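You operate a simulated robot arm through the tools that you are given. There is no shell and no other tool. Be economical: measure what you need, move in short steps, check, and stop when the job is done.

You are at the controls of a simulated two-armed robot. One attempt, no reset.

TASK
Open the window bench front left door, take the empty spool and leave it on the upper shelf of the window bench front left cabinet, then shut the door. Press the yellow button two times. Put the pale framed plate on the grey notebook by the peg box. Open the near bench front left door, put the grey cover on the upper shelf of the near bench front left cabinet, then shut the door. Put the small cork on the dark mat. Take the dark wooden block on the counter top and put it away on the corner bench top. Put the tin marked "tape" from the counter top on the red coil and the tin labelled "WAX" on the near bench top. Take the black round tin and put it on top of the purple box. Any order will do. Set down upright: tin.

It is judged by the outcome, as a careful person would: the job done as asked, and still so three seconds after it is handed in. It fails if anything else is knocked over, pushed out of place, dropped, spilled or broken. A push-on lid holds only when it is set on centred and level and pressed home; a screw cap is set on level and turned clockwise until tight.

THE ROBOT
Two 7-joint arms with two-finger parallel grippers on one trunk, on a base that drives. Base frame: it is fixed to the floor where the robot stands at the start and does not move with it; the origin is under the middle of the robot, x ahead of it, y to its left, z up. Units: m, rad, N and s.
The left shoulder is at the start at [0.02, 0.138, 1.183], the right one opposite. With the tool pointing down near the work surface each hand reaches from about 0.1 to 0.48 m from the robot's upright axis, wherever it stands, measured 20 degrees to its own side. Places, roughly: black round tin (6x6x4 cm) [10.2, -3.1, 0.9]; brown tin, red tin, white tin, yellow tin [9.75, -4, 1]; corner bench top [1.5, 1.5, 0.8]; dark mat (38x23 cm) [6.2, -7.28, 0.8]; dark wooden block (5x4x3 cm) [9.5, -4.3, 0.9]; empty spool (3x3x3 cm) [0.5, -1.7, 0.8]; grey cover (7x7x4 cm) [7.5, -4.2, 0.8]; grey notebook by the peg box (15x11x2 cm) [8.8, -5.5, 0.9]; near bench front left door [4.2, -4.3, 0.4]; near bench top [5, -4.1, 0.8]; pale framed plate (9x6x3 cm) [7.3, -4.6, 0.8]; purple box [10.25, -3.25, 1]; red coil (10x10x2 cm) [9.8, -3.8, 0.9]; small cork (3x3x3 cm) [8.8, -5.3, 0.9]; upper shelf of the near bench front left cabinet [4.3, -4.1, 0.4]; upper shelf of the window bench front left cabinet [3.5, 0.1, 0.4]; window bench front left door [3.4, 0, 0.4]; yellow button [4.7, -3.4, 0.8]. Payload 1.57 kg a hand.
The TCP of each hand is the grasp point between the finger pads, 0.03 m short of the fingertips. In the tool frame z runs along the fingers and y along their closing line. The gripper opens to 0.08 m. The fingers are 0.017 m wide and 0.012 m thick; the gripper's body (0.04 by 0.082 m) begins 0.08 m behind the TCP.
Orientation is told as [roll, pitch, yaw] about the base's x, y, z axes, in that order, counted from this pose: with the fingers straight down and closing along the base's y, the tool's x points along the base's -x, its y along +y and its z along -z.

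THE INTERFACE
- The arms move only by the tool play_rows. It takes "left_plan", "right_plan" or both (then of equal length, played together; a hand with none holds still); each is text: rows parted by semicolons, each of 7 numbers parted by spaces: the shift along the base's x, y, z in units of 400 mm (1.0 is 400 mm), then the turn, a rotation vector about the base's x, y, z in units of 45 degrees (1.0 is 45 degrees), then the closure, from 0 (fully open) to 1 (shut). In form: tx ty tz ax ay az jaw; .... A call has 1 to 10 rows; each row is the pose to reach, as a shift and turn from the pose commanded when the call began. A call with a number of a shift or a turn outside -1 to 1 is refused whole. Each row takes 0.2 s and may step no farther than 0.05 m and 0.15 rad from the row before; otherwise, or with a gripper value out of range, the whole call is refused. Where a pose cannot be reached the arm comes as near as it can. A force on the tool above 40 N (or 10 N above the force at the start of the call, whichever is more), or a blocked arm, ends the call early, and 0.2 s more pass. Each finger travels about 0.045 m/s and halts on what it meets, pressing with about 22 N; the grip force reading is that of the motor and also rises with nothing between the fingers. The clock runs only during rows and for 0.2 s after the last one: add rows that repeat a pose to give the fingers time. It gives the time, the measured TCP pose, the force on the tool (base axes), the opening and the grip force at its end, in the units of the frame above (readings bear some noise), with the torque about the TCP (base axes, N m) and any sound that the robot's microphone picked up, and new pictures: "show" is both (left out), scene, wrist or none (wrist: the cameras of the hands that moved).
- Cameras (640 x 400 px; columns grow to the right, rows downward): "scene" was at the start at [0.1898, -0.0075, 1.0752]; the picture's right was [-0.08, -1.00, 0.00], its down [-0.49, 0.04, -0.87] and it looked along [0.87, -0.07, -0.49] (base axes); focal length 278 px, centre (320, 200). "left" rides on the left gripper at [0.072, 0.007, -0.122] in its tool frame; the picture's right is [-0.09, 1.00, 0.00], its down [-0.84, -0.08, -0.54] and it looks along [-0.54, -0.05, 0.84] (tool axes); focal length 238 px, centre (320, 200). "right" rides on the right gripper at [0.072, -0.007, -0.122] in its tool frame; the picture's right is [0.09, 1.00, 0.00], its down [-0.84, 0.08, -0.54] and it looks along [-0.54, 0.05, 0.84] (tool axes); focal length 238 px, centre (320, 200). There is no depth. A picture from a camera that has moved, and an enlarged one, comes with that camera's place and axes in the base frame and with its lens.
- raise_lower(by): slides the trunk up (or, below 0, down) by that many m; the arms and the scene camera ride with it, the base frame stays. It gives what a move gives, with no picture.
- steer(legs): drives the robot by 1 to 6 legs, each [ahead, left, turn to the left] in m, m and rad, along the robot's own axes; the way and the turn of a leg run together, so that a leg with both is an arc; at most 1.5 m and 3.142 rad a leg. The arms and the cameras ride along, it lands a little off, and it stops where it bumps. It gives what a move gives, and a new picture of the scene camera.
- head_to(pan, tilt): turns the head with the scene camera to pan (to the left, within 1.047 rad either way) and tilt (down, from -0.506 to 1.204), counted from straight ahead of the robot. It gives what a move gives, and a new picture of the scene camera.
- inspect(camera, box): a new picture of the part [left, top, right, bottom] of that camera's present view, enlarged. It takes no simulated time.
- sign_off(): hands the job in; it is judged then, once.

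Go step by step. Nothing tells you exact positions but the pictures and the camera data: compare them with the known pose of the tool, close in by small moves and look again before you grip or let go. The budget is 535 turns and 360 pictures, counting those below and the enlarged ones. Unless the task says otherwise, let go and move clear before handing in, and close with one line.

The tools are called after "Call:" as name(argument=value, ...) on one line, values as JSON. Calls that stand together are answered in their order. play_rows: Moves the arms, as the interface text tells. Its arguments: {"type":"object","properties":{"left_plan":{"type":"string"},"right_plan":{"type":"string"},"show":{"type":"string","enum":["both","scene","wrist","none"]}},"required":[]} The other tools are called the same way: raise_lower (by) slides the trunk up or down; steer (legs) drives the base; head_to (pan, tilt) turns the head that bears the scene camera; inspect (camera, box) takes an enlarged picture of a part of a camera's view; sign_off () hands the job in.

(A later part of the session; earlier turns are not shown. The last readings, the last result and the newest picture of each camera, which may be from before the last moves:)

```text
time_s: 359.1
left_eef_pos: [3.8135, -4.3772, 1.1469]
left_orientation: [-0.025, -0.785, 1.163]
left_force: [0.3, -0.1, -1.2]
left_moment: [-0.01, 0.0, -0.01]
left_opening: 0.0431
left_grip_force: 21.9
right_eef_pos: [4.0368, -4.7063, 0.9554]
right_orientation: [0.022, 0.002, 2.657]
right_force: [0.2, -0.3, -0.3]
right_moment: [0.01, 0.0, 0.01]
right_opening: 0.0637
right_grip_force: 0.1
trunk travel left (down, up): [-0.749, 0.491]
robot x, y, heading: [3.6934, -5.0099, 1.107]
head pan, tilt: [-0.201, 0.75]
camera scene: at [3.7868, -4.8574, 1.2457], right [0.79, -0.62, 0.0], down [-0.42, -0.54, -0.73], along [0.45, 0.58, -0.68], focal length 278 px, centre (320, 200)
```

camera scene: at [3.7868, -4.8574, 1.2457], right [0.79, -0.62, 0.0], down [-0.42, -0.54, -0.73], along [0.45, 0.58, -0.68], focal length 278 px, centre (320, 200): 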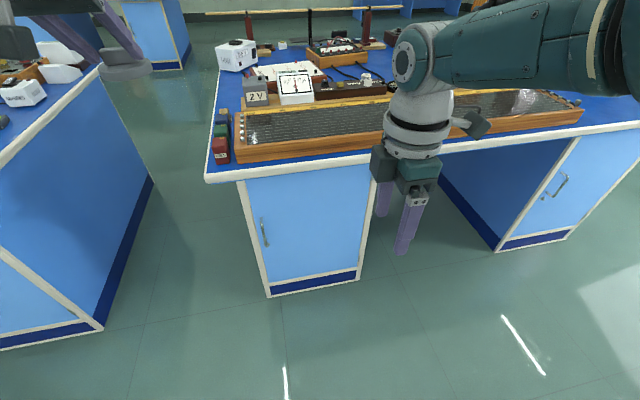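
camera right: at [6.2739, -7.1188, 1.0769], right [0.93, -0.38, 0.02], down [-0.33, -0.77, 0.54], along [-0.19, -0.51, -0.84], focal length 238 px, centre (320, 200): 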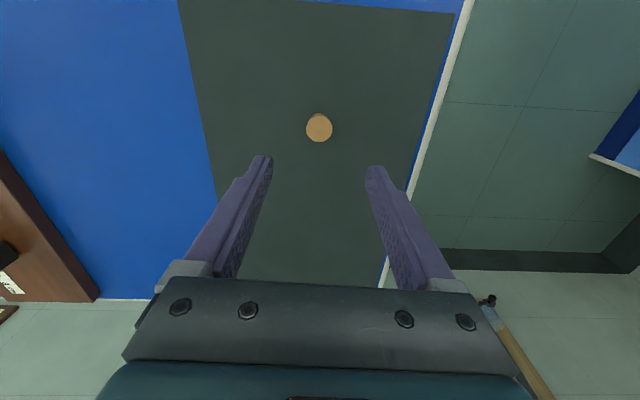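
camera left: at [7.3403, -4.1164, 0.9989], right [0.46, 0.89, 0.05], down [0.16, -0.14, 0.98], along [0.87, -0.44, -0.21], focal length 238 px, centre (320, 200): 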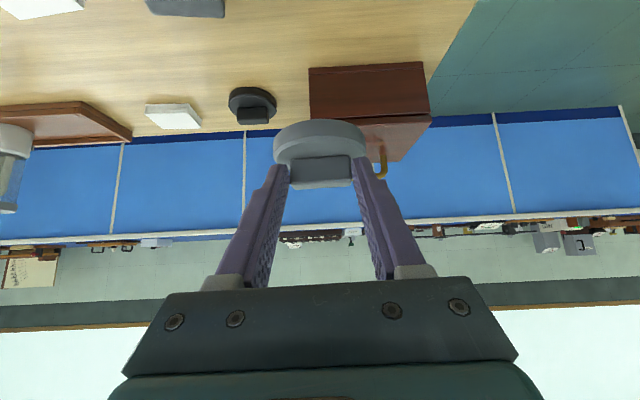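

Handle on the left again, at about (4.028, -4.23, 0.49), same design as before. I turn the right hand back and bring it horizontal.

Call:
play_rows(right_plan="0 0 0 0 0 -0.18 0; 0 0 0 0 0 -0.36 0; 0 0 0 0 0 -0.54 0; 0 0 0 0 0 -0.72 0; 0 0 0 0 0 -0.88 0; 0 0 0 0 0 -0.98 0", show="none")

Call:
play_rows(right_plan="0 0 0 0 0 -0.18 0; 0 0 0 0 0 -0.36 0; 0 0 0 0 0 -0.54 0; 0 0 0 0 0 -0.72 0; 0 0 0 0 0 -0.88 0; 0 0 0 0 0 -0.99 0", show="none")

Call:
play_rows(right_plan="0 0 0 0.16 -0.08 0 0; 0 0 0 0.32 -0.16 0 0; 0 0 0 0.48 -0.24 0 0; 0 0 0 0.64 -0.32 0 0; 0 0 0 0.8 -0.4 0 0; 0 0 0 0.893 -0.449 0 0", show="none")

Call:
play_rows(right_plan="0 0 0 0.16 -0.08 0 0; 0 0 0 0.32 -0.16 0 0; 0 0 0 0.48 -0.24 0 0; 0 0 0 0.64 -0.32 0 0; 0 0 0 0.8 -0.4 0 0; 0 0 0 0.893 -0.449 0 0", show="scene")

```text
time_s: 360.5
left_eef_pos: [3.8139, -4.3782, 1.1476]
left_orientation: [-0.026, -0.787, 1.164]
left_force: [0.1, -1.1, 0.5]
left_moment: [-0.06, 0.02, 0.01]
left_opening: 0.0427
left_grip_force: 22.2
right_eef_pos: [4.0376, -4.706, 0.9538]
right_orientation: [0.023, 0.001, 1.888]
right_force: [-0.3, -0.5, 0.0]
right_moment: [0.01, -0.06, -0.01]
right_opening: 0.0801
right_grip_force: 0.0
trunk travel left (down, up): [-0.749, 0.491]
robot x, y, heading: [3.6914, -5.011, 1.107]
head pan, tilt: [-0.201, 0.75]
```

```text
time_s: 361.9
left_eef_pos: [3.8135, -4.3765, 1.1485]
left_orientation: [-0.025, -0.786, 1.163]
left_force: [0.8, -0.5, -1.1]
left_moment: [0.04, 0.02, 0.03]
left_opening: 0.0429
left_grip_force: 22.2
right_eef_pos: [4.0376, -4.7061, 0.955]
right_orientation: [0.021, 0.0, 1.106]
right_force: [0.8, 0.5, -0.2]
right_moment: [0.0, -0.01, 0.0]
right_opening: 0.08
right_grip_force: 0.2
trunk travel left (down, up): [-0.749, 0.491]
robot x, y, heading: [3.6932, -5.011, 1.11]
head pan, tilt: [-0.201, 0.75]
```

```text
time_s: 363.3
left_eef_pos: [3.8143, -4.3766, 1.1472]
left_orientation: [-0.024, -0.786, 1.163]
left_force: [-0.9, -0.5, -0.5]
left_moment: [0.0, 0.05, -0.02]
left_opening: 0.0429
left_grip_force: 22.1
right_eef_pos: [4.0366, -4.7059, 0.9565]
right_orientation: [0.015, -0.788, 1.113]
right_force: [0.4, 1.2, -0.3]
right_moment: [-0.01, 0.03, 0.0]
right_opening: 0.0802
right_grip_force: 0.0
trunk travel left (down, up): [-0.749, 0.491]
robot x, y, heading: [3.6898, -5.0113, 1.105]
head pan, tilt: [-0.201, 0.75]
```

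```text
time_s: 364.7
left_eef_pos: [3.8139, -4.3778, 1.1473]
left_orientation: [-0.025, -0.785, 1.164]
left_force: [-0.4, 0.8, 0.2]
left_moment: [-0.02, 0.01, 0.0]
left_opening: 0.0428
left_grip_force: 21.6
right_eef_pos: [4.037, -4.7061, 0.956]
right_orientation: [-1.865, -1.564, 2.989]
right_force: [-0.7, 0.3, -0.5]
right_moment: [-0.02, 0.0, 0.01]
right_opening: 0.0801
right_grip_force: 0.1
trunk travel left (down, up): [-0.749, 0.491]
robot x, y, heading: [3.6876, -5.0093, 1.108]
head pan, tilt: [-0.201, 0.75]
camera scene: at [3.787, -4.8574, 1.2457], right [0.79, -0.62, 0.0], down [-0.42, -0.54, -0.73], along [0.45, 0.58, -0.68], focal length 278 px, centre (320, 200)
```

scene: 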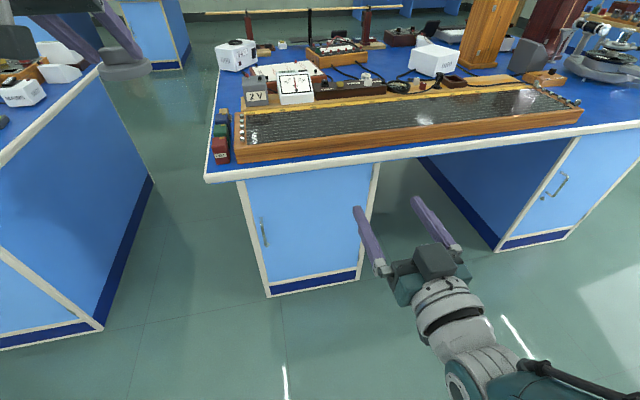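

I lower the trunk so the right hand is at handle height, then move in.

Call:
raise_lower(by=-0.25)

Call:
raise_lower(by=-0.216)

Call:
steer(legs=[[0, 0.2, 0], [0.25, 0, 0]])

Call:
head_to(pan=-0.2, tilt=0.4)

Call:
play_rows(right_plan="0 0 0 0 0 0 0", show="wrist")

```text
time_s: 367.3
left_eef_pos: [3.8128, -4.3777, 0.8987]
left_orientation: [-0.025, -0.785, 1.165]
left_force: [0.7, -0.5, -0.2]
left_moment: [-0.01, 0.02, 0.01]
left_opening: 0.043
left_grip_force: 21.2
right_eef_pos: [4.0368, -4.7062, 0.706]
right_orientation: [-1.484, -1.567, 2.609]
right_force: [0.1, 1.2, 0.3]
right_moment: [0.04, -0.04, 0.02]
right_opening: 0.0798
right_grip_force: 0.0
trunk travel left (down, up): [-0.499, 0.741]
robot x, y, heading: [3.6917, -5.0109, 1.104]
head pan, tilt: [-0.201, 0.75]
```

```text
time_s: 369.6
left_eef_pos: [3.8137, -4.3784, 0.6833]
left_orientation: [-0.025, -0.785, 1.164]
left_force: [-0.1, -0.2, -0.2]
left_moment: [0.02, 0.0, -0.04]
left_opening: 0.0432
left_grip_force: 22.4
right_eef_pos: [4.0371, -4.7078, 0.489]
right_orientation: [-1.484, -1.565, 2.61]
right_force: [0.1, 0.0, 0.4]
right_moment: [0.03, -0.01, 0.05]
right_opening: 0.0802
right_grip_force: 0.0
trunk travel left (down, up): [-0.283, 0.957]
robot x, y, heading: [3.6951, -5.0111, 1.108]
head pan, tilt: [-0.201, 0.75]
```

```text
time_s: 372.6
left_eef_pos: [3.7436, -4.0663, 0.6813]
left_orientation: [-0.024, -0.782, 1.166]
left_force: [-0.3, 0.4, 0.1]
left_moment: [-0.03, 0.0, -0.01]
left_opening: 0.0429
left_grip_force: 22.4
right_eef_pos: [3.9685, -4.3946, 0.4891]
right_orientation: [-1.356, -1.565, 2.486]
right_force: [0.1, 0.6, -0.5]
right_moment: [-0.02, -0.01, 0.01]
right_opening: 0.08
right_grip_force: 0.1
trunk travel left (down, up): [-0.283, 0.957]
robot x, y, heading: [3.6268, -4.6998, 1.106]
head pan, tilt: [-0.201, 0.75]
camera scene: at [3.719, -4.546, 0.7796], right [0.79, -0.61, 0.0], down [-0.42, -0.54, -0.73], along [0.45, 0.58, -0.68], focal length 278 px, centre (320, 200)
```

scene: 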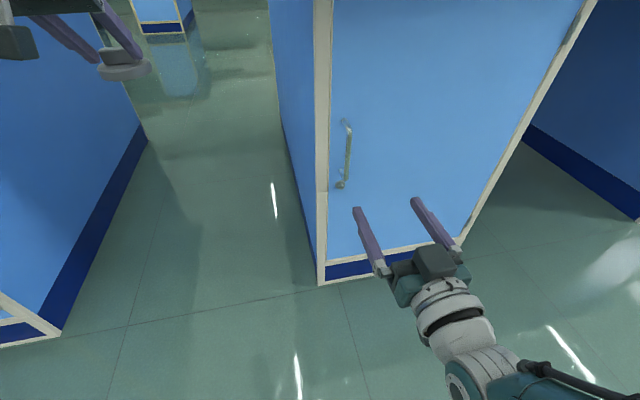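

```text
time_s: 373.4
left_eef_pos: [3.7454, -4.0665, 0.6816]
left_orientation: [-0.024, -0.783, 1.166]
left_force: [-0.5, 0.5, -0.1]
left_moment: [-0.02, -0.04, 0.01]
left_opening: 0.0426
left_grip_force: 21.7
right_eef_pos: [3.9687, -4.3947, 0.49]
right_orientation: [-1.358, -1.566, 2.487]
right_force: [0.3, -0.3, -0.5]
right_moment: [-0.01, -0.01, -0.01]
right_opening: 0.08
right_grip_force: 0.0
trunk travel left (down, up): [-0.283, 0.957]
robot x, y, heading: [3.6235, -4.6998, 1.114]
head pan, tilt: [-0.201, 0.4]
camera scene: at [3.725, -4.5383, 0.8107], right [0.79, -0.61, 0.0], down [-0.24, -0.31, -0.92], along [0.57, 0.73, -0.39], focal length 278 px, centre (320, 200)
```

scene: 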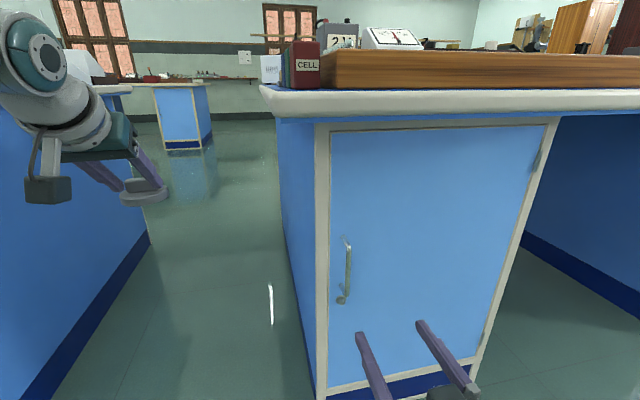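

```text
time_s: 373.8
left_eef_pos: [3.7446, -4.0652, 0.6817]
left_orientation: [-0.024, -0.784, 1.167]
left_force: [0.6, 0.5, -0.5]
left_moment: [0.0, 0.03, -0.03]
left_opening: 0.0426
left_grip_force: 21.8
right_eef_pos: [3.9686, -4.395, 0.489]
right_orientation: [-1.37, -1.566, 2.498]
right_force: [-0.5, 0.2, -0.3]
right_moment: [0.03, 0.02, -0.01]
right_opening: 0.0799
right_grip_force: 0.0
trunk travel left (down, up): [-0.283, 0.957]
robot x, y, heading: [3.6221, -4.6954, 1.107]
head pan, tilt: [-0.201, 0.4]
camera right: at [3.9233, -4.5087, 0.4183], right [-0.9, 0.43, -0.1], down [-0.31, -0.45, 0.84], along [0.31, 0.78, 0.54], focal length 238 px, centre (320, 200)
```

right: 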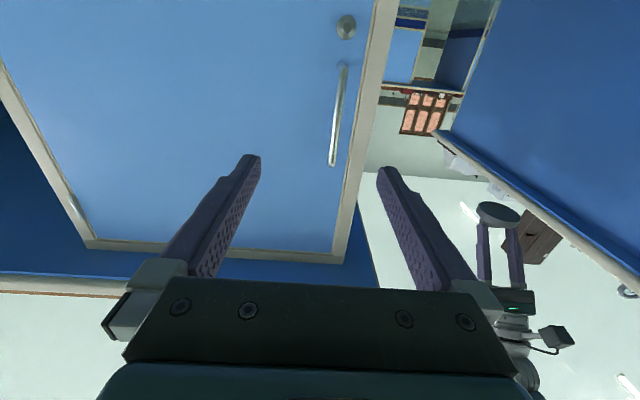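

Handle refined to (4.020, -4.240, 0.487). I reach onto it and close.

Call:
play_rows(right_plan="-0.052 0.026 -0.005 0 0 0 0; -0.01 0.11 -0.005 0 0 0 0; 0.03 0.193 -0.005 0 0 0 0; 0.072 0.277 -0.005 0 0 0 0; 0.115 0.36 -0.005 0 0 0 0; 0.115 0.36 -0.005 0 0 0 0", show="wrist")

```text
time_s: 375.2
left_eef_pos: [3.7433, -4.0654, 0.6817]
left_orientation: [-0.023, -0.783, 1.167]
left_force: [0.0, -0.8, -1.0]
left_moment: [0.03, 0.0, -0.02]
left_opening: 0.0431
left_grip_force: 21.8
right_eef_pos: [3.9906, -4.3161, 0.5401]
right_orientation: [-1.282, -1.565, 2.408]
right_force: [-1.4, 0.1, -0.4]
right_moment: [-0.01, 0.01, 0.04]
right_opening: 0.0801
right_grip_force: 0.0
right hand out of reach, approached as far as the arm can: row 1, 2, 3, 4, 5, 6
trunk travel left (down, up): [-0.283, 0.957]
robot x, y, heading: [3.6244, -4.7029, 1.113]
head pan, tilt: [-0.201, 0.4]
camera right: at [3.945, -4.4294, 0.4699], right [-0.9, 0.43, -0.1], down [-0.31, -0.45, 0.84], along [0.31, 0.78, 0.54], focal length 238 px, centre (320, 200)
```

right: 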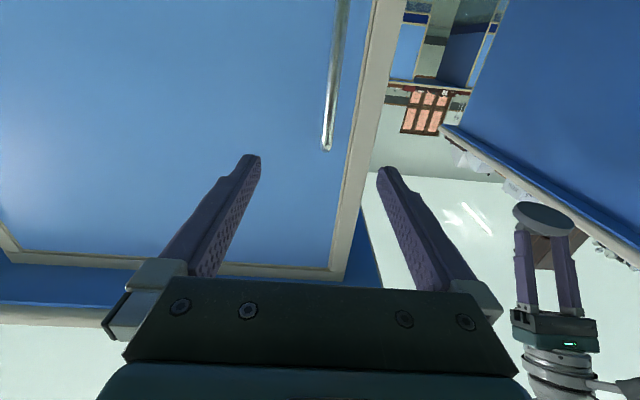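

Call:
raise_lower(by=-0.052)

Call:
steer(legs=[[0.067, 0.007, 0]])

Call:
play_rows(right_plan="0 0 0 0 0 0 0", show="wrist")

```text
time_s: 376.1
left_eef_pos: [3.7449, -4.0653, 0.6286]
left_orientation: [-0.025, -0.786, 1.165]
left_force: [-0.1, 0.0, -0.6]
left_moment: [-0.01, 0.02, 0.02]
left_opening: 0.0429
left_grip_force: 21.5
right_eef_pos: [3.9905, -4.316, 0.4888]
right_orientation: [-1.377, -1.566, 2.505]
right_force: [-0.4, -0.8, 0.4]
right_moment: [-0.01, -0.02, -0.03]
right_opening: 0.0802
right_grip_force: 0.0
trunk travel left (down, up): [-0.231, 1.009]
robot x, y, heading: [3.628, -4.7008, 1.11]
head pan, tilt: [-0.201, 0.4]
```

```text
time_s: 377.1
left_eef_pos: [3.7678, -4.002, 0.6283]
left_orientation: [-0.024, -0.784, 1.168]
left_force: [-0.4, -0.1, -0.1]
left_moment: [-0.02, -0.01, 0.0]
left_opening: 0.0428
left_grip_force: 21.5
right_eef_pos: [4.0137, -4.2521, 0.4881]
right_orientation: [-1.191, -1.566, 2.32]
right_force: [0.9, -0.7, -0.1]
right_moment: [0.01, 0.02, 0.0]
right_opening: 0.0802
right_grip_force: 0.2
trunk travel left (down, up): [-0.231, 1.009]
robot x, y, heading: [3.6437, -4.6358, 1.106]
head pan, tilt: [-0.201, 0.4]
camera scene: at [3.7484, -4.4755, 0.7587], right [0.79, -0.61, 0.0], down [-0.24, -0.31, -0.92], along [0.57, 0.73, -0.39], focal length 278 px, centre (320, 200)
```

scene: 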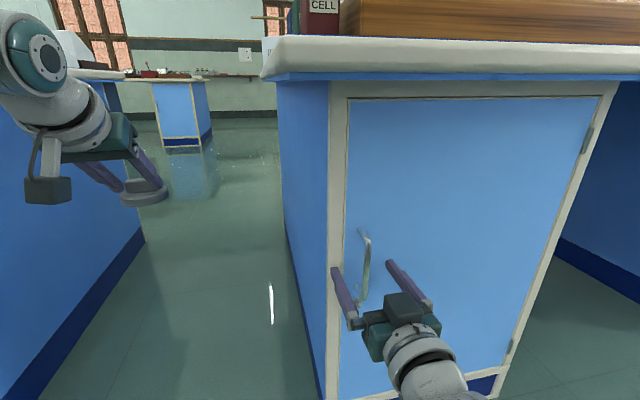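

```text
time_s: 377.5
left_eef_pos: [3.7669, -4.0038, 0.6292]
left_orientation: [-0.025, -0.783, 1.166]
left_force: [0.7, -0.7, 0.5]
left_moment: [0.03, -0.04, 0.0]
left_opening: 0.0428
left_grip_force: 22.1
right_eef_pos: [4.0126, -4.2536, 0.4884]
right_orientation: [-1.069, -1.564, 2.2]
right_force: [-0.5, 0.1, 0.1]
right_moment: [0.0, 0.02, 0.03]
right_opening: 0.08
right_grip_force: 0.1
trunk travel left (down, up): [-0.231, 1.009]
robot x, y, heading: [3.6435, -4.6375, 1.114]
head pan, tilt: [-0.201, 0.4]
camera right: at [3.9678, -4.3674, 0.4173], right [-0.9, 0.43, -0.1], down [-0.3, -0.45, 0.84], along [0.31, 0.78, 0.54], focal length 238 px, centre (320, 200)
```

right: 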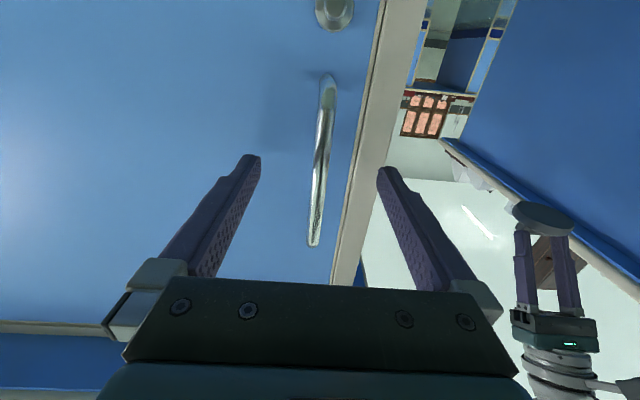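

Call:
play_rows(right_plan="0 0 0 0 0 0 0.5; 0 0 0 0 0 0 1; 0 0 0 0 0 0 1; 0 0 0 0 0 0 1; 0 0 0 0 0 0 1; 0 0 0 0 0 0 1; 0 0 0 0 0 0 1; 0 0 0 0 0 0 1; 0 0 0 0 0 0 1", show="none")

Call:
play_rows(right_plan="-0.0134 -0.0459 0 0 0 0.064 1; -0.0268 -0.0918 0 0 0 0.127 1; -0.0443 -0.186 0 0 0 0.255 1; -0.0523 -0.2815 0 0 0 0.382 1; -0.0508 -0.3773 0 0 0 0.509 1; -0.0398 -0.4725 0 0 0 0.637 1", show="scene")

```text
time_s: 379.5
left_eef_pos: [3.7681, -4.0033, 0.6296]
left_orientation: [-0.025, -0.786, 1.167]
left_force: [0.2, -0.3, -0.3]
left_moment: [-0.05, 0.05, -0.02]
left_opening: 0.043
left_grip_force: 21.6
right_eef_pos: [4.0142, -4.2525, 0.4886]
right_orientation: [-1.258, -1.564, 2.388]
right_force: [1.5, 0.1, -0.1]
right_moment: [0.17, 0.19, -0.01]
right_opening: 0.0099
right_grip_force: 27.9
trunk travel left (down, up): [-0.231, 1.009]
robot x, y, heading: [3.6456, -4.6409, 1.111]
head pan, tilt: [-0.201, 0.4]
```

```text
time_s: 380.9
left_eef_pos: [3.7678, -4.0047, 0.629]
left_orientation: [-0.025, -0.781, 1.165]
left_force: [-0.6, -0.8, -0.6]
left_moment: [-0.02, -0.03, 0.02]
left_opening: 0.0429
left_grip_force: 21.5
right_eef_pos: [3.9973, -4.4427, 0.4887]
right_orientation: [-0.691, -1.563, 2.324]
right_force: [-3.3, -1.3, 1.8]
right_moment: [-0.48, 0.07, -0.06]
right_opening: 0.0098
right_grip_force: 28.0
trunk travel left (down, up): [-0.231, 1.009]
robot x, y, heading: [3.6482, -4.6394, 1.108]
head pan, tilt: [-0.201, 0.4]
camera scene: at [3.7476, -4.4766, 0.7584], right [0.79, -0.61, 0.0], down [-0.24, -0.31, -0.92], along [0.57, 0.73, -0.39], focal length 278 px, centre (320, 200)
```

scene: 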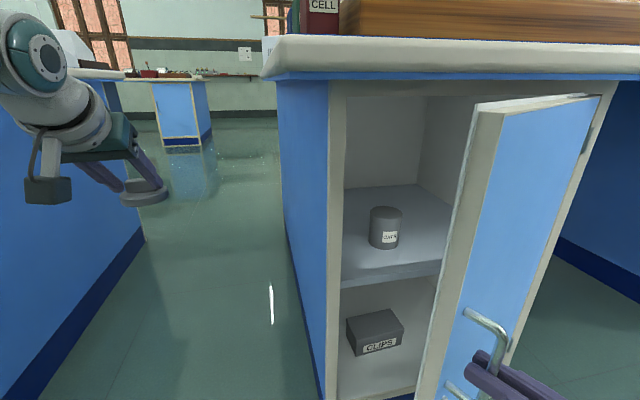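

Call:
play_rows(right_plan="0.0205 -0.0933 0 0 0 0.127 1; 0.0505 -0.1843 0 0 0 0.255 1; 0.0893 -0.272 0 0 0 0.382 1", show="none")

Call:
play_rows(right_plan="0 0 0 0 0 0 0.5; 0 0 0 0 0 0 0; 0 0 0 0 0 0 0; 0 0 0 0 0 0 0; 0 0 0 0 0 0 0; 0.03 -0.06 0 0 0 0 0; 0.05 -0.12 0 0 0 0 0; 0.08 -0.18 0 0 0 0 0", show="wrist")

```text
time_s: 381.7
left_eef_pos: [3.7663, -4.0051, 0.6279]
left_orientation: [-0.022, -0.781, 1.164]
left_force: [0.3, -0.1, 0.6]
left_moment: [0.01, 0.02, 0.02]
left_opening: 0.0428
left_grip_force: 22.3
right_eef_pos: [4.0305, -4.5508, 0.4892]
right_orientation: [-1.939, -1.568, -2.414]
right_force: [-7.2, -4.0, 3.9]
right_moment: [0.33, 0.19, 0.06]
right_opening: 0.0098
right_grip_force: 27.3
trunk travel left (down, up): [-0.231, 1.009]
robot x, y, heading: [3.6498, -4.6314, 1.108]
head pan, tilt: [-0.201, 0.4]
```

```text
time_s: 383.5
left_eef_pos: [3.7689, -4.005, 0.6274]
left_orientation: [-0.026, -0.783, 1.168]
left_force: [0.4, -0.1, -1.5]
left_moment: [-0.04, 0.02, -0.03]
left_opening: 0.0427
left_grip_force: 21.5
right_eef_pos: [4.0495, -4.6173, 0.5122]
right_orientation: [-0.965, -1.565, 2.894]
right_force: [0.5, -0.6, -0.3]
right_moment: [0.0, 0.0, -0.03]
right_opening: 0.0798
right_grip_force: 0.1
right hand out of reach, approached as far as the arm can: row 6, 7, 8
trunk travel left (down, up): [-0.231, 1.009]
robot x, y, heading: [3.6507, -4.6367, 1.113]
head pan, tilt: [-0.201, 0.4]
camera right: at [4.0996, -4.7303, 0.441], right [-0.93, -0.35, -0.1], down [0.11, -0.53, 0.84], along [-0.35, 0.77, 0.54], focal length 238 px, centre (320, 200)
```

right: 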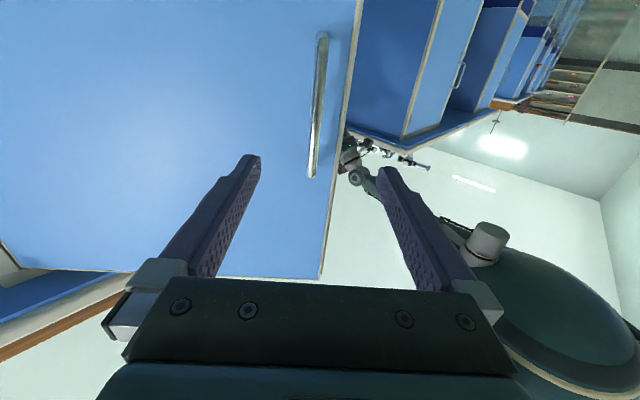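

Hand is clear of the handle. As before: back off, turn the hand forward.

Call:
steer(legs=[[-0.3, 0, 0]])

Call:
play_rows(right_plan="-0.01 0.05 -0.01 0 0 -0.18 0.5; -0.02 0.1 -0.02 0 0 -0.36 1; -0.04 0.16 -0.03 0 0 -0.54 1; -0.06 0.22 -0.04 0 0 -0.72 1; -0.08 0.28 -0.04 0 0 -0.9 1; -0.1 0.34 -0.04 0 0 -1.0 1; -0.12 0.4 -0.04 0 0 -1.0 1; -0.13 0.45 -0.04 0 0 -1.0 1", show="scene")

```text
time_s: 385.6
left_eef_pos: [3.6346, -4.2691, 0.6291]
left_orientation: [-0.024, -0.784, 1.169]
left_force: [0.2, -0.7, 0.2]
left_moment: [-0.02, 0.02, 0.01]
left_opening: 0.0429
left_grip_force: 22.4
right_eef_pos: [3.9171, -4.8799, 0.5123]
right_orientation: [-1.342, -1.566, -3.011]
right_force: [0.0, 0.3, -1.0]
right_moment: [0.01, -0.02, -0.02]
right_opening: 0.08
right_grip_force: 0.0
trunk travel left (down, up): [-0.231, 1.009]
robot x, y, heading: [3.5148, -4.9022, 1.113]
head pan, tilt: [-0.201, 0.4]
camera scene: at [3.6167, -4.7406, 0.7588], right [0.79, -0.61, 0.0], down [-0.24, -0.31, -0.92], along [0.56, 0.73, -0.39], focal length 278 px, centre (320, 200)
```

scene: 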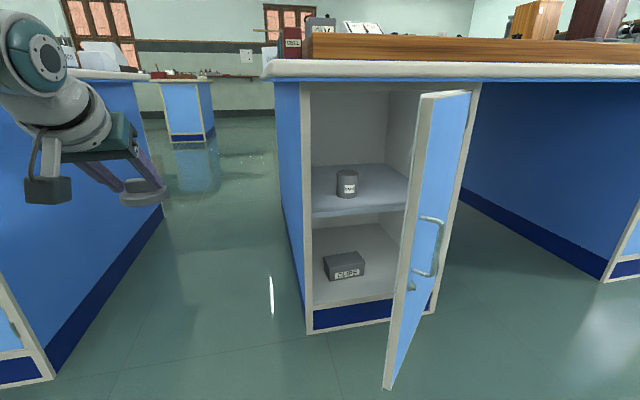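

```text
time_s: 387.4
left_eef_pos: [3.6342, -4.2662, 0.63]
left_orientation: [-0.024, -0.784, 1.17]
left_force: [0.4, 0.2, -0.6]
left_moment: [-0.03, -0.01, -0.02]
left_opening: 0.0429
left_grip_force: 21.9
right_eef_pos: [3.865, -4.7008, 0.4951]
right_orientation: [-1.293, -1.563, 2.439]
right_force: [-0.7, 0.6, 0.2]
right_moment: [0.0, 0.02, -0.02]
right_opening: 0.0
right_grip_force: 21.1
trunk travel left (down, up): [-0.231, 1.009]
robot x, y, heading: [3.5203, -4.9042, 1.114]
head pan, tilt: [-0.201, 0.4]
camera scene: at [3.6164, -4.7402, 0.7588], right [0.79, -0.61, 0.0], down [-0.24, -0.31, -0.92], along [0.56, 0.73, -0.39], focal length 278 px, centre (320, 200)
```

scene: 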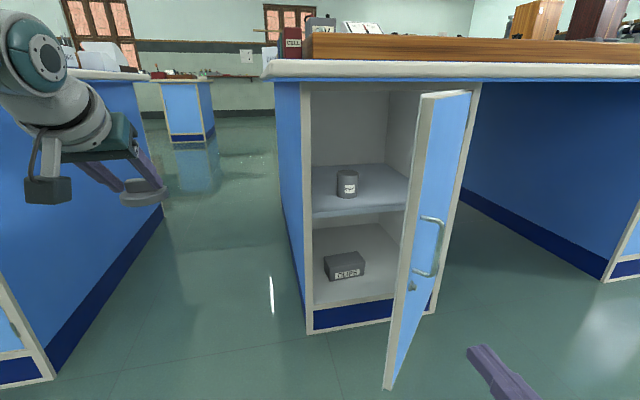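

The door is about 38° open. I shift left a little, reach past its edge and push it wider from inside.

Call:
steer(legs=[[0, 0.1, 0], [0.1, 0, 0]])

Call:
play_rows(right_plan="0.045 0.09 0 0 0 0 1; 0.09 0.18 0 0 0 0 1; 0.135 0.27 0 0 0 0 1; 0.18 0.36 0 0 0 0 1; 0.22 0.449 0 0 0 0 1", show="scene")

```text
time_s: 389.3
left_eef_pos: [3.5878, -4.1349, 0.6286]
left_orientation: [-0.024, -0.783, 1.169]
left_force: [0.5, 0.3, -1.3]
left_moment: [-0.03, -0.03, 0.01]
left_opening: 0.0432
left_grip_force: 22.1
right_eef_pos: [3.8196, -4.5686, 0.4953]
right_orientation: [-1.128, -1.565, 2.276]
right_force: [-0.1, 0.4, 0.5]
right_moment: [-0.02, 0.01, 0.03]
right_opening: 0.0
right_grip_force: 21.0
trunk travel left (down, up): [-0.231, 1.009]
robot x, y, heading: [3.4713, -4.7726, 1.113]
head pan, tilt: [-0.201, 0.4]
camera scene: at [3.5709, -4.6071, 0.7587], right [0.79, -0.61, 0.0], down [-0.24, -0.31, -0.92], along [0.56, 0.73, -0.39], focal length 278 px, centre (320, 200)
```

scene: 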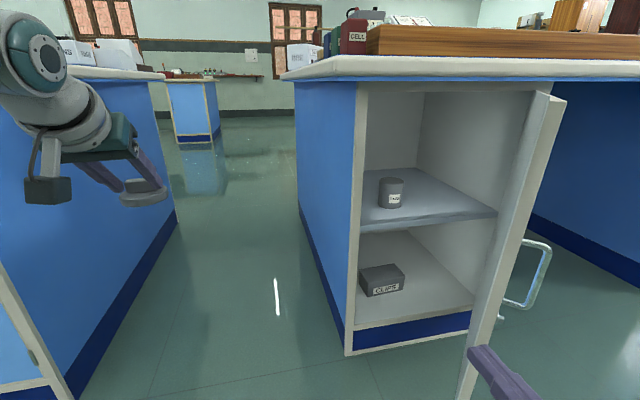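

```text
time_s: 390.5
left_eef_pos: [3.5907, -4.133, 0.629]
left_orientation: [-0.026, -0.784, 1.168]
left_force: [0.1, 0.8, -0.3]
left_moment: [-0.01, 0.05, 0.01]
left_opening: 0.0427
left_grip_force: 21.8
right_eef_pos: [3.9028, -4.3974, 0.5013]
right_orientation: [-1.621, -1.565, 2.768]
right_force: [0.7, -0.5, 0.2]
right_moment: [-0.02, -0.02, 0.0]
right_opening: 0.0
right_grip_force: 21.4
right hand out of reach, approached as far as the arm can: row 5
trunk travel left (down, up): [-0.231, 1.009]
robot x, y, heading: [3.4763, -4.7709, 1.116]
head pan, tilt: [-0.201, 0.4]
camera scene: at [3.5715, -4.6059, 0.7589], right [0.79, -0.61, 0.0], down [-0.24, -0.31, -0.92], along [0.56, 0.73, -0.39], focal length 278 px, centre (320, 200)
```

scene: 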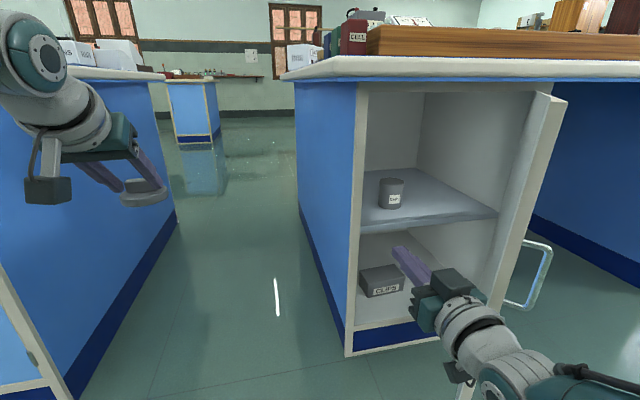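

Call:
play_rows(right_plan="0.09 -0.035 0 0 0 0 1; 0.18 -0.07 0 0 0 0 1; 0.27 -0.104 0 0 0 0 1; 0.33 -0.128 0 0 0 0 1; 0.365 -0.18 0 0 0 0 1; 0.4 -0.235 0 0 0 0 1; 0.43 -0.295 0 0 0 0 1; 0.465 -0.357 0 0 0 0 1; 0.507 -0.415 0 0 0 0 1; 0.55 -0.473 0 0 0 0 1", show="scene")

```text
time_s: 392.7
left_eef_pos: [3.5907, -4.1371, 0.6272]
left_orientation: [-0.027, -0.782, 1.171]
left_force: [0.1, -0.2, -0.4]
left_moment: [0.05, 0.01, 0.03]
left_opening: 0.0429
left_grip_force: 22.1
right_eef_pos: [4.068, -4.5863, 0.5329]
right_orientation: [-1.202, -1.566, 2.351]
right_force: [-0.1, -0.4, -0.2]
right_moment: [0.02, 0.01, 0.03]
right_opening: 0.0002
right_grip_force: 21.4
right hand out of reach, approached as far as the arm can: row 1, 2, 3, 4, 5, 6, 7, 8, 9, 10
trunk travel left (down, up): [-0.231, 1.009]
robot x, y, heading: [3.4719, -4.7724, 1.109]
head pan, tilt: [-0.201, 0.4]
camera scene: at [3.5721, -4.6088, 0.7585], right [0.79, -0.61, 0.0], down [-0.24, -0.31, -0.92], along [0.56, 0.73, -0.39], focal length 278 px, centre (320, 200)
```

scene: 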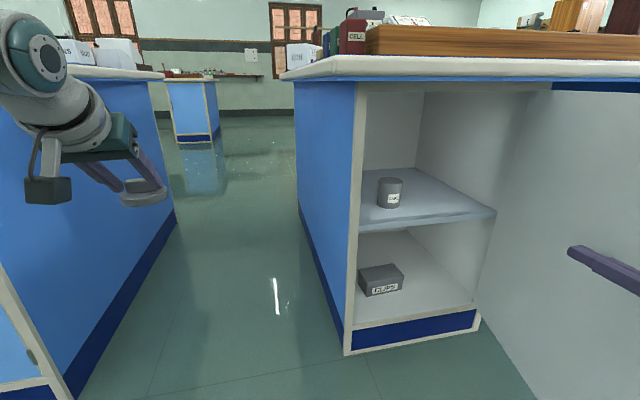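

Call:
steer(legs=[[0, -0.1, 0]])

Call:
play_rows(right_plan="0.045 -0.03 0 0 0 0 1; 0.09 -0.055 0 0 0 0 1; 0.135 -0.075 0 0 0 0 1; 0.18 -0.09 0 0 0 0 1; 0.22 -0.1 0 0 0 0 1", show="scene")

```text
time_s: 393.8
left_eef_pos: [3.6757, -4.1773, 0.6304]
left_orientation: [-0.024, -0.785, 1.171]
left_force: [0.7, -0.6, -0.5]
left_moment: [0.02, 0.01, -0.01]
left_opening: 0.0429
left_grip_force: 21.6
right_eef_pos: [4.153, -4.6263, 0.5307]
right_orientation: [-1.119, -1.564, 2.268]
right_force: [0.1, 0.3, 0.5]
right_moment: [-0.01, -0.01, 0.0]
right_opening: 0.0001
right_grip_force: 21.6
trunk travel left (down, up): [-0.231, 1.009]
robot x, y, heading: [3.5625, -4.8128, 1.112]
head pan, tilt: [-0.201, 0.4]
camera scene: at [3.6591, -4.6498, 0.7587], right [0.79, -0.61, 0.0], down [-0.24, -0.31, -0.92], along [0.56, 0.73, -0.39], focal length 278 px, centre (320, 200)
```

scene: 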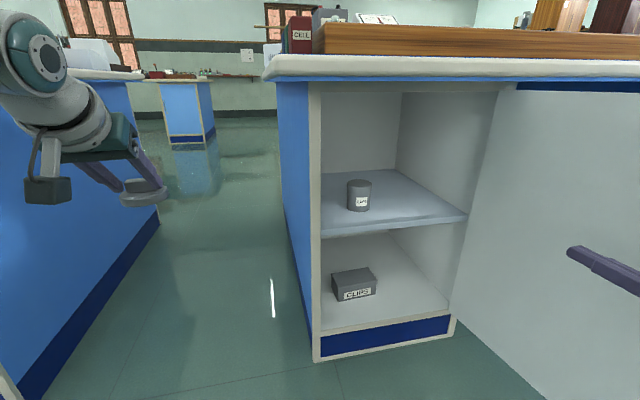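

```text
time_s: 395.0
left_eef_pos: [3.677, -4.1778, 0.6288]
left_orientation: [-0.023, -0.785, 1.171]
left_force: [0.1, 0.2, -0.5]
left_moment: [0.03, 0.0, 0.03]
left_opening: 0.043
left_grip_force: 22.0
right_eef_pos: [4.1883, -4.6546, 0.5601]
right_orientation: [-1.021, -1.563, 2.169]
right_force: [0.6, -0.1, 0.2]
right_moment: [0.01, -0.01, 0.01]
right_opening: 0.0
right_grip_force: 21.3
right hand out of reach, approached as far as the arm can: row 1, 2, 3, 4, 5
trunk travel left (down, up): [-0.231, 1.009]
robot x, y, heading: [3.5584, -4.8107, 1.118]
head pan, tilt: [-0.201, 0.4]
camera scene: at [3.6594, -4.6503, 0.7587], right [0.79, -0.61, 0.0], down [-0.24, -0.31, -0.92], along [0.56, 0.73, -0.39], focal length 278 px, centre (320, 200)
```

scene: 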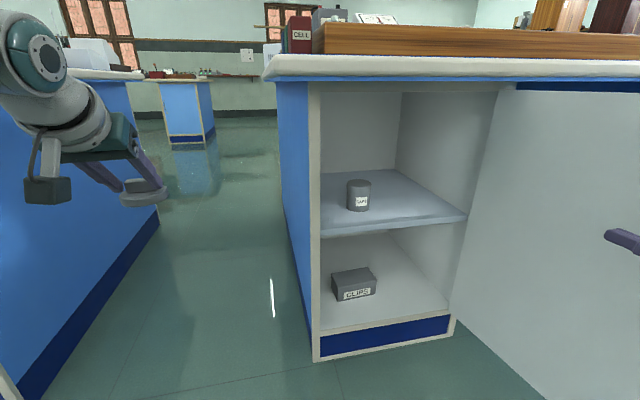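

The door is fully open. I draw the right hand back and lower the trunk so the cover enters at shelf height.

Call:
play_rows(right_plan="-0.1 -0.02 0 0 0 0 1; -0.2 -0.04 0 0 0 0 1; -0.3 -0.06 0 0 0 0 1; -0.4 -0.09 0 0 0 0 1; -0.5 -0.12 0 0 0 0 1; -0.6 -0.14 0 0 0 0 1; -0.7 -0.16 0 0 0 0 1", show="none")

Call:
raise_lower(by=-0.108)

Call:
steer(legs=[[0, 0, -0.612]])

Call:
play_rows(left_plan="0 0 0 0 0 0 1", show="wrist")

```text
time_s: 396.6
left_eef_pos: [3.6727, -4.1787, 0.6288]
left_orientation: [-0.019, -0.781, 1.17]
left_force: [0.1, -0.1, -0.2]
left_moment: [0.02, 0.0, -0.01]
left_opening: 0.0428
left_grip_force: 21.8
right_eef_pos: [3.9413, -4.731, 0.4099]
right_orientation: [-0.982, -1.567, 2.132]
right_force: [-1.0, -0.1, -0.9]
right_moment: [0.03, 0.0, -0.04]
right_opening: 0.0
right_grip_force: 21.4
right hand out of reach, approached as far as the arm can: row 1, 2, 3, 4, 5, 6, 7
trunk travel left (down, up): [-0.231, 1.009]
robot x, y, heading: [3.5587, -4.8154, 1.114]
head pan, tilt: [-0.201, 0.4]
```

```text
time_s: 398.0
left_eef_pos: [3.6776, -4.1782, 0.5215]
left_orientation: [-0.025, -0.784, 1.173]
left_force: [-0.1, 1.1, -0.1]
left_moment: [-0.03, 0.04, 0.03]
left_opening: 0.043
left_grip_force: 22.1
right_eef_pos: [3.9473, -4.7308, 0.3031]
right_orientation: [-1.651, -1.565, 2.799]
right_force: [0.0, -0.6, 0.8]
right_moment: [0.03, 0.07, 0.03]
right_opening: 0.0
right_grip_force: 21.4
trunk travel left (down, up): [-0.123, 1.117]
robot x, y, heading: [3.5598, -4.8124, 1.121]
head pan, tilt: [-0.201, 0.4]
```

```text
time_s: 400.1
left_eef_pos: [4.0212, -4.3584, 0.5209]
left_orientation: [-0.026, -0.784, 0.559]
left_force: [0.3, -0.5, -0.3]
left_moment: [0.01, -0.02, 0.0]
left_opening: 0.0429
left_grip_force: 22.4
right_eef_pos: [3.9236, -4.9685, 0.3032]
right_orientation: [-1.624, -1.566, 2.161]
right_force: [0.1, 0.3, -0.2]
right_moment: [0.02, -0.01, 0.01]
right_opening: 0.0001
right_grip_force: 21.0
trunk travel left (down, up): [-0.123, 1.117]
robot x, y, heading: [3.5596, -4.8118, 0.505]
head pan, tilt: [-0.201, 0.4]
camera scene: at [3.7349, -4.7371, 0.6508], right [0.3, -0.95, 0.0], down [-0.37, -0.12, -0.92], along [0.88, 0.27, -0.39], focal length 278 px, centre (320, 200)
```

scene: 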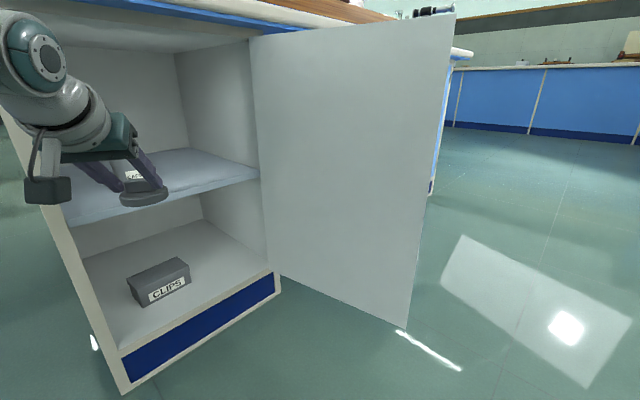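

```text
time_s: 400.5
left_eef_pos: [4.0207, -4.3598, 0.5209]
left_orientation: [-0.024, -0.783, 0.561]
left_force: [-0.3, 0.3, 0.2]
left_moment: [-0.04, 0.0, 0.03]
left_opening: 0.0429
left_grip_force: 22.2
right_eef_pos: [3.923, -4.9684, 0.3038]
right_orientation: [-1.583, -1.565, 2.123]
right_force: [-0.7, -1.0, -0.4]
right_moment: [-0.02, -0.02, 0.0]
right_opening: 0.0
right_grip_force: 21.3
trunk travel left (down, up): [-0.123, 1.117]
robot x, y, heading: [3.5561, -4.81, 0.508]
head pan, tilt: [-0.201, 0.4]
camera left: at [3.8981, -4.4257, 0.5562], right [-0.46, 0.89, 0.05], down [0.21, 0.06, 0.98], along [0.86, 0.46, -0.21], focal length 238 px, centre (320, 200)
```

left: 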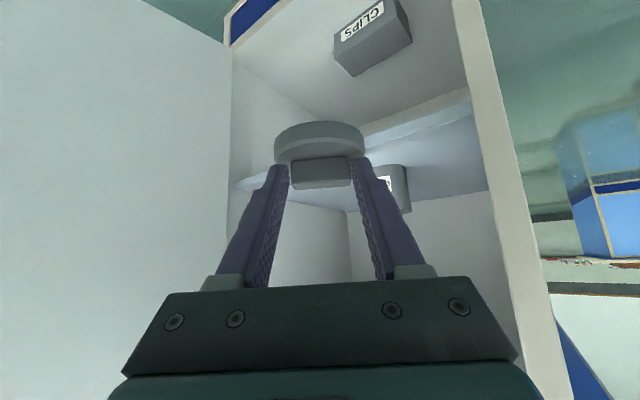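

The cover is held level in front of the opening; the tin stands left on the shelf. I tuck the right hand in, then shift right and partly in.

Call:
play_rows(right_plan="-0.06 0.04 0 0 0 0 1; -0.12 0.08 0 0 0 0 1; -0.18 0.12 0 0 0 0 1; -0.23 0.16 0 0 0 0 1", show="none")

Call:
steer(legs=[[0.105, -0.152, 0], [0.09, 0.06, 0]])

Call:
play_rows(left_plan="0 0 0 0 0 0 1", show="wrist")

```text
time_s: 401.5
left_eef_pos: [4.0186, -4.3595, 0.5209]
left_orientation: [-0.022, -0.782, 0.562]
left_force: [0.0, -0.7, -0.6]
left_moment: [0.04, 0.03, 0.0]
left_opening: 0.0431
left_grip_force: 21.5
right_eef_pos: [3.8306, -4.9038, 0.2881]
right_orientation: [-2.07, -1.565, 2.607]
right_force: [0.2, 0.2, -0.2]
right_moment: [-0.01, 0.02, -0.01]
right_opening: 0.0001
right_grip_force: 21.1
right hand out of reach, approached as far as the arm can: row 1, 2, 3, 4
trunk travel left (down, up): [-0.123, 1.117]
robot x, y, heading: [3.5615, -4.8131, 0.503]
head pan, tilt: [-0.201, 0.4]
```

```text
time_s: 403.8
left_eef_pos: [4.2339, -4.3481, 0.5198]
left_orientation: [-0.026, -0.782, 0.561]
left_force: [0.5, -1.1, 0.1]
left_moment: [0.0, 0.02, -0.01]
left_opening: 0.043
left_grip_force: 22.2
right_eef_pos: [4.0465, -4.8949, 0.2891]
right_orientation: [-1.732, -1.563, 2.27]
right_force: [0.1, -0.5, 0.2]
right_moment: [0.0, 0.0, 0.01]
right_opening: 0.0
right_grip_force: 21.2
trunk travel left (down, up): [-0.123, 1.117]
robot x, y, heading: [3.772, -4.7992, 0.505]
head pan, tilt: [-0.201, 0.4]
camera scene: at [3.9494, -4.7261, 0.6506], right [0.3, -0.95, 0.0], down [-0.37, -0.12, -0.92], along [0.88, 0.27, -0.39], focal length 278 px, centre (320, 200)
```

scene: 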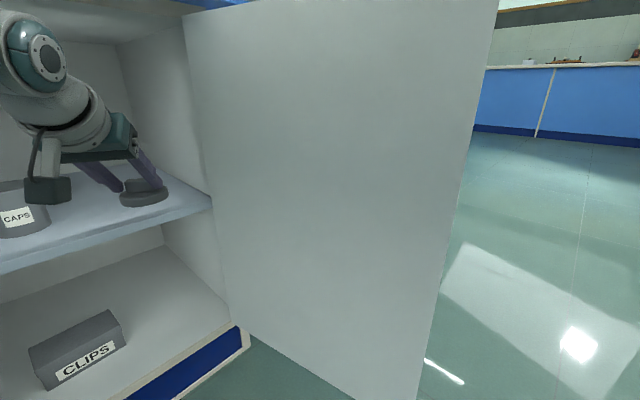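

```text
time_s: 404.2
left_eef_pos: [4.2337, -4.3478, 0.5204]
left_orientation: [-0.027, -0.782, 0.561]
left_force: [-0.2, 0.5, 0.1]
left_moment: [-0.03, 0.02, 0.05]
left_opening: 0.0429
left_grip_force: 21.8
right_eef_pos: [4.0466, -4.893, 0.2881]
right_orientation: [-1.76, -1.566, 2.298]
right_force: [0.1, -0.5, -1.0]
right_moment: [0.0, 0.01, 0.0]
right_opening: 0.0
right_grip_force: 21.1
trunk travel left (down, up): [-0.123, 1.117]
robot x, y, heading: [3.7751, -4.7979, 0.506]
head pan, tilt: [-0.201, 0.4]
camera left: at [4.1125, -4.4141, 0.5557], right [-0.46, 0.89, 0.05], down [0.21, 0.06, 0.98], along [0.86, 0.46, -0.21], focal length 238 px, centre (320, 200)
```

left: 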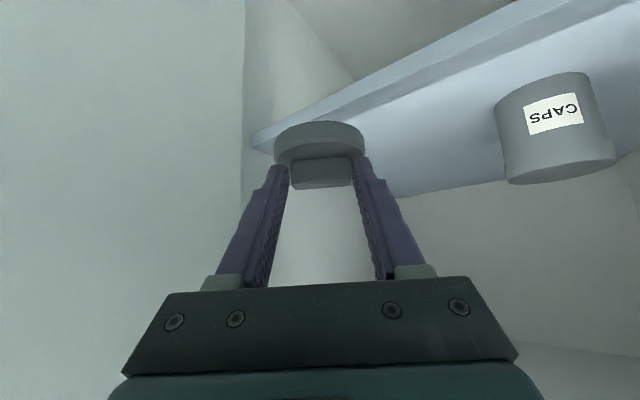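

Call:
steer(legs=[[0.093, 0.062, 0]])

Call:
raise_lower(by=-0.03)

Call:
play_rows(left_plan="0 0 0 0 0 0 1", show="both")

```text
time_s: 405.4
left_eef_pos: [4.2852, -4.2504, 0.5193]
left_orientation: [-0.027, -0.781, 0.563]
left_force: [0.8, 0.0, -0.5]
left_moment: [0.01, 0.01, 0.03]
left_opening: 0.043
left_grip_force: 21.9
right_eef_pos: [4.0964, -4.7952, 0.2893]
right_orientation: [-1.573, -1.563, 2.114]
right_force: [1.1, 0.0, -0.6]
right_moment: [-0.01, 0.03, 0.03]
right_opening: 0.0
right_grip_force: 21.3
trunk travel left (down, up): [-0.123, 1.117]
robot x, y, heading: [3.8239, -4.6985, 0.507]
head pan, tilt: [-0.201, 0.4]
camera scene: at [3.9998, -4.6276, 0.6506], right [0.3, -0.95, 0.0], down [-0.37, -0.12, -0.92], along [0.88, 0.28, -0.39], focal length 278 px, centre (320, 200)
```

scene: 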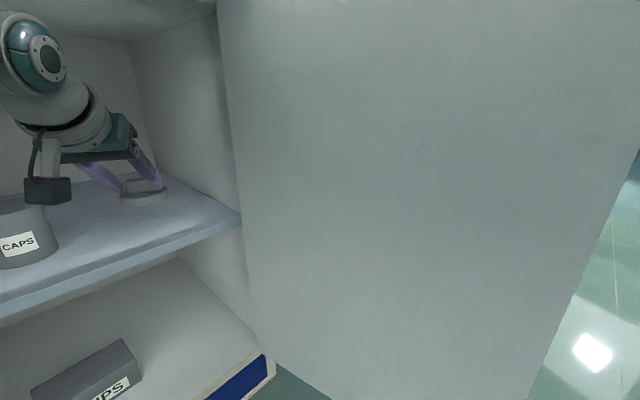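

```text
time_s: 406.1
left_eef_pos: [4.2847, -4.2473, 0.4903]
left_orientation: [-0.024, -0.783, 0.56]
left_force: [-0.1, -0.9, 0.0]
left_moment: [-0.02, -0.02, 0.01]
left_opening: 0.043
left_grip_force: 21.8
right_eef_pos: [4.0974, -4.7932, 0.2592]
right_orientation: [-1.815, -1.565, 2.354]
right_force: [-1.1, -0.3, -0.4]
right_moment: [-0.03, -0.01, -0.04]
right_opening: 0.0002
right_grip_force: 21.3
trunk travel left (down, up): [-0.093, 1.147]
robot x, y, heading: [3.826, -4.7, 0.507]
head pan, tilt: [-0.201, 0.4]
```

```text
time_s: 406.6
left_eef_pos: [4.2847, -4.25, 0.4891]
left_orientation: [-0.024, -0.783, 0.562]
left_force: [0.2, -0.1, -1.2]
left_moment: [-0.01, 0.02, 0.0]
left_opening: 0.0428
left_grip_force: 22.3
right_eef_pos: [4.0963, -4.7939, 0.2594]
right_orientation: [-1.725, -1.565, 2.261]
right_force: [0.6, -1.0, 0.2]
right_moment: [0.02, 0.02, 0.0]
right_opening: 0.0003
right_grip_force: 21.2
trunk travel left (down, up): [-0.093, 1.147]
robot x, y, heading: [3.8263, -4.7, 0.504]
head pan, tilt: [-0.201, 0.4]
camera scene: at [4.0004, -4.6263, 0.6208], right [0.3, -0.95, 0.0], down [-0.37, -0.12, -0.92], along [0.88, 0.28, -0.39], focal length 278 px, centre (320, 200)
camera left: at [4.1633, -4.3149, 0.5258], right [-0.46, 0.89, 0.05], down [0.21, 0.06, 0.98], along [0.86, 0.46, -0.21], focal length 238 px, centre (320, 200)
```

scene: 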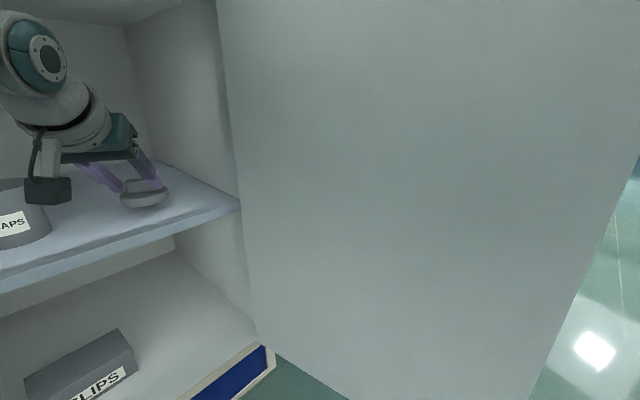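
left: 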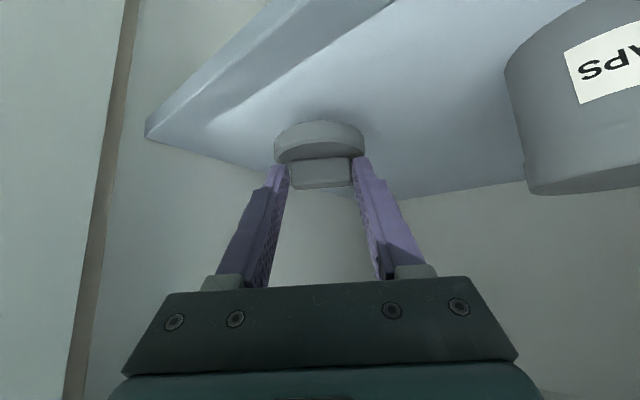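

Call:
raise_lower(by=-0.018)

Call:
raise_lower(by=-0.006)

```text
time_s: 407.2
left_eef_pos: [4.2855, -4.2497, 0.4719]
left_orientation: [-0.024, -0.783, 0.563]
left_force: [0.2, 0.1, -0.3]
left_moment: [0.01, 0.0, -0.01]
left_opening: 0.043
left_grip_force: 21.7
right_eef_pos: [4.0959, -4.7944, 0.2398]
right_orientation: [-1.745, -1.567, 2.281]
right_force: [0.2, -0.1, -0.3]
right_moment: [-0.02, 0.0, 0.0]
right_opening: 0.0
right_grip_force: 21.2
trunk travel left (down, up): [-0.075, 1.165]
robot x, y, heading: [3.8277, -4.6994, 0.502]
head pan, tilt: [-0.201, 0.4]
```

```text
time_s: 407.8
left_eef_pos: [4.2873, -4.2472, 0.4696]
left_orientation: [-0.027, -0.789, 0.56]
left_force: [-2.6, -2.3, 13.6]
left_moment: [0.15, -0.13, 0.01]
left_opening: 0.0426
left_grip_force: 22.5
right_eef_pos: [4.0979, -4.7932, 0.2355]
right_orientation: [-1.847, -1.566, 2.389]
right_force: [-0.1, -0.1, 1.0]
right_moment: [0.04, -0.01, -0.03]
right_opening: 0.0002
right_grip_force: 21.0
trunk travel left (down, up): [-0.069, 1.171]
robot x, y, heading: [3.8269, -4.6996, 0.51]
head pan, tilt: [-0.201, 0.4]
```

Contact: the cover rests on the shelf. I open moderately and lift away.

Call:
play_rows(left_plan="0 0 0 0 0 0 0.4; 0 0 0 0 0 0 0.25; 0 0 0 0 0 0 0.25; 0 0 0 0 0 0 0.25", show="none")

Call:
raise_lower(by=0.05)

Call:
play_rows(left_plan="0 0 0 0 0 0 0.25", show="wrist")

```text
time_s: 408.8
left_eef_pos: [4.2851, -4.2487, 0.4666]
left_orientation: [-0.024, -0.783, 0.561]
left_force: [1.0, -1.3, 1.3]
left_moment: [0.04, -0.02, 0.02]
left_opening: 0.0596
left_grip_force: 0.1
right_eef_pos: [4.0972, -4.7943, 0.2347]
right_orientation: [-1.796, -1.564, 2.334]
right_force: [0.7, 0.8, 0.0]
right_moment: [-0.04, -0.02, -0.02]
right_opening: 0.0001
right_grip_force: 21.6
trunk travel left (down, up): [-0.069, 1.171]
robot x, y, heading: [3.8264, -4.7035, 0.499]
head pan, tilt: [-0.201, 0.4]
```

```text
time_s: 409.7
left_eef_pos: [4.2849, -4.2485, 0.5169]
left_orientation: [-0.025, -0.783, 0.562]
left_force: [0.0, -0.2, 1.0]
left_moment: [0.01, -0.01, 0.02]
left_opening: 0.0602
left_grip_force: 0.0
right_eef_pos: [4.0972, -4.7953, 0.2845]
right_orientation: [-1.742, -1.565, 2.279]
right_force: [-0.1, -0.1, -0.7]
right_moment: [0.02, 0.02, 0.01]
right_opening: 0.0
right_grip_force: 21.2
trunk travel left (down, up): [-0.119, 1.121]
robot x, y, heading: [3.8231, -4.7004, 0.506]
head pan, tilt: [-0.201, 0.4]
```

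```text
time_s: 410.1
left_eef_pos: [4.2854, -4.2497, 0.5164]
left_orientation: [-0.024, -0.785, 0.562]
left_force: [0.1, 0.1, 0.5]
left_moment: [0.0, 0.0, 0.01]
left_opening: 0.06
left_grip_force: 0.1
right_eef_pos: [4.0974, -4.7944, 0.2851]
right_orientation: [-1.768, -1.566, 2.307]
right_force: [0.3, 0.2, 0.1]
right_moment: [0.03, 0.0, 0.01]
right_opening: 0.0
right_grip_force: 21.3
trunk travel left (down, up): [-0.119, 1.121]
robot x, y, heading: [3.8294, -4.6981, 0.502]
head pan, tilt: [-0.201, 0.4]
camera left: at [4.1636, -4.3147, 0.5519], right [-0.46, 0.89, 0.05], down [0.21, 0.06, 0.98], along [0.86, 0.46, -0.21], focal length 238 px, centre (320, 200)
```

left: 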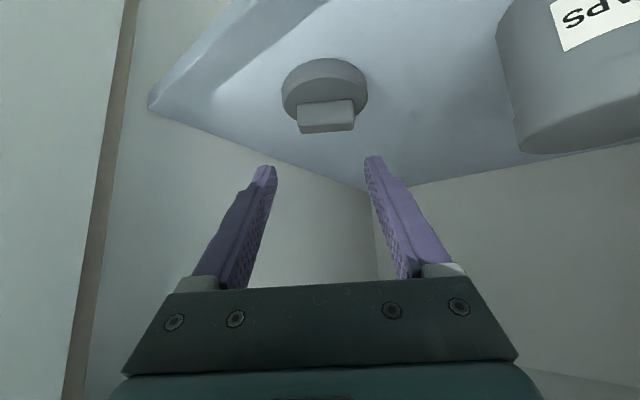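

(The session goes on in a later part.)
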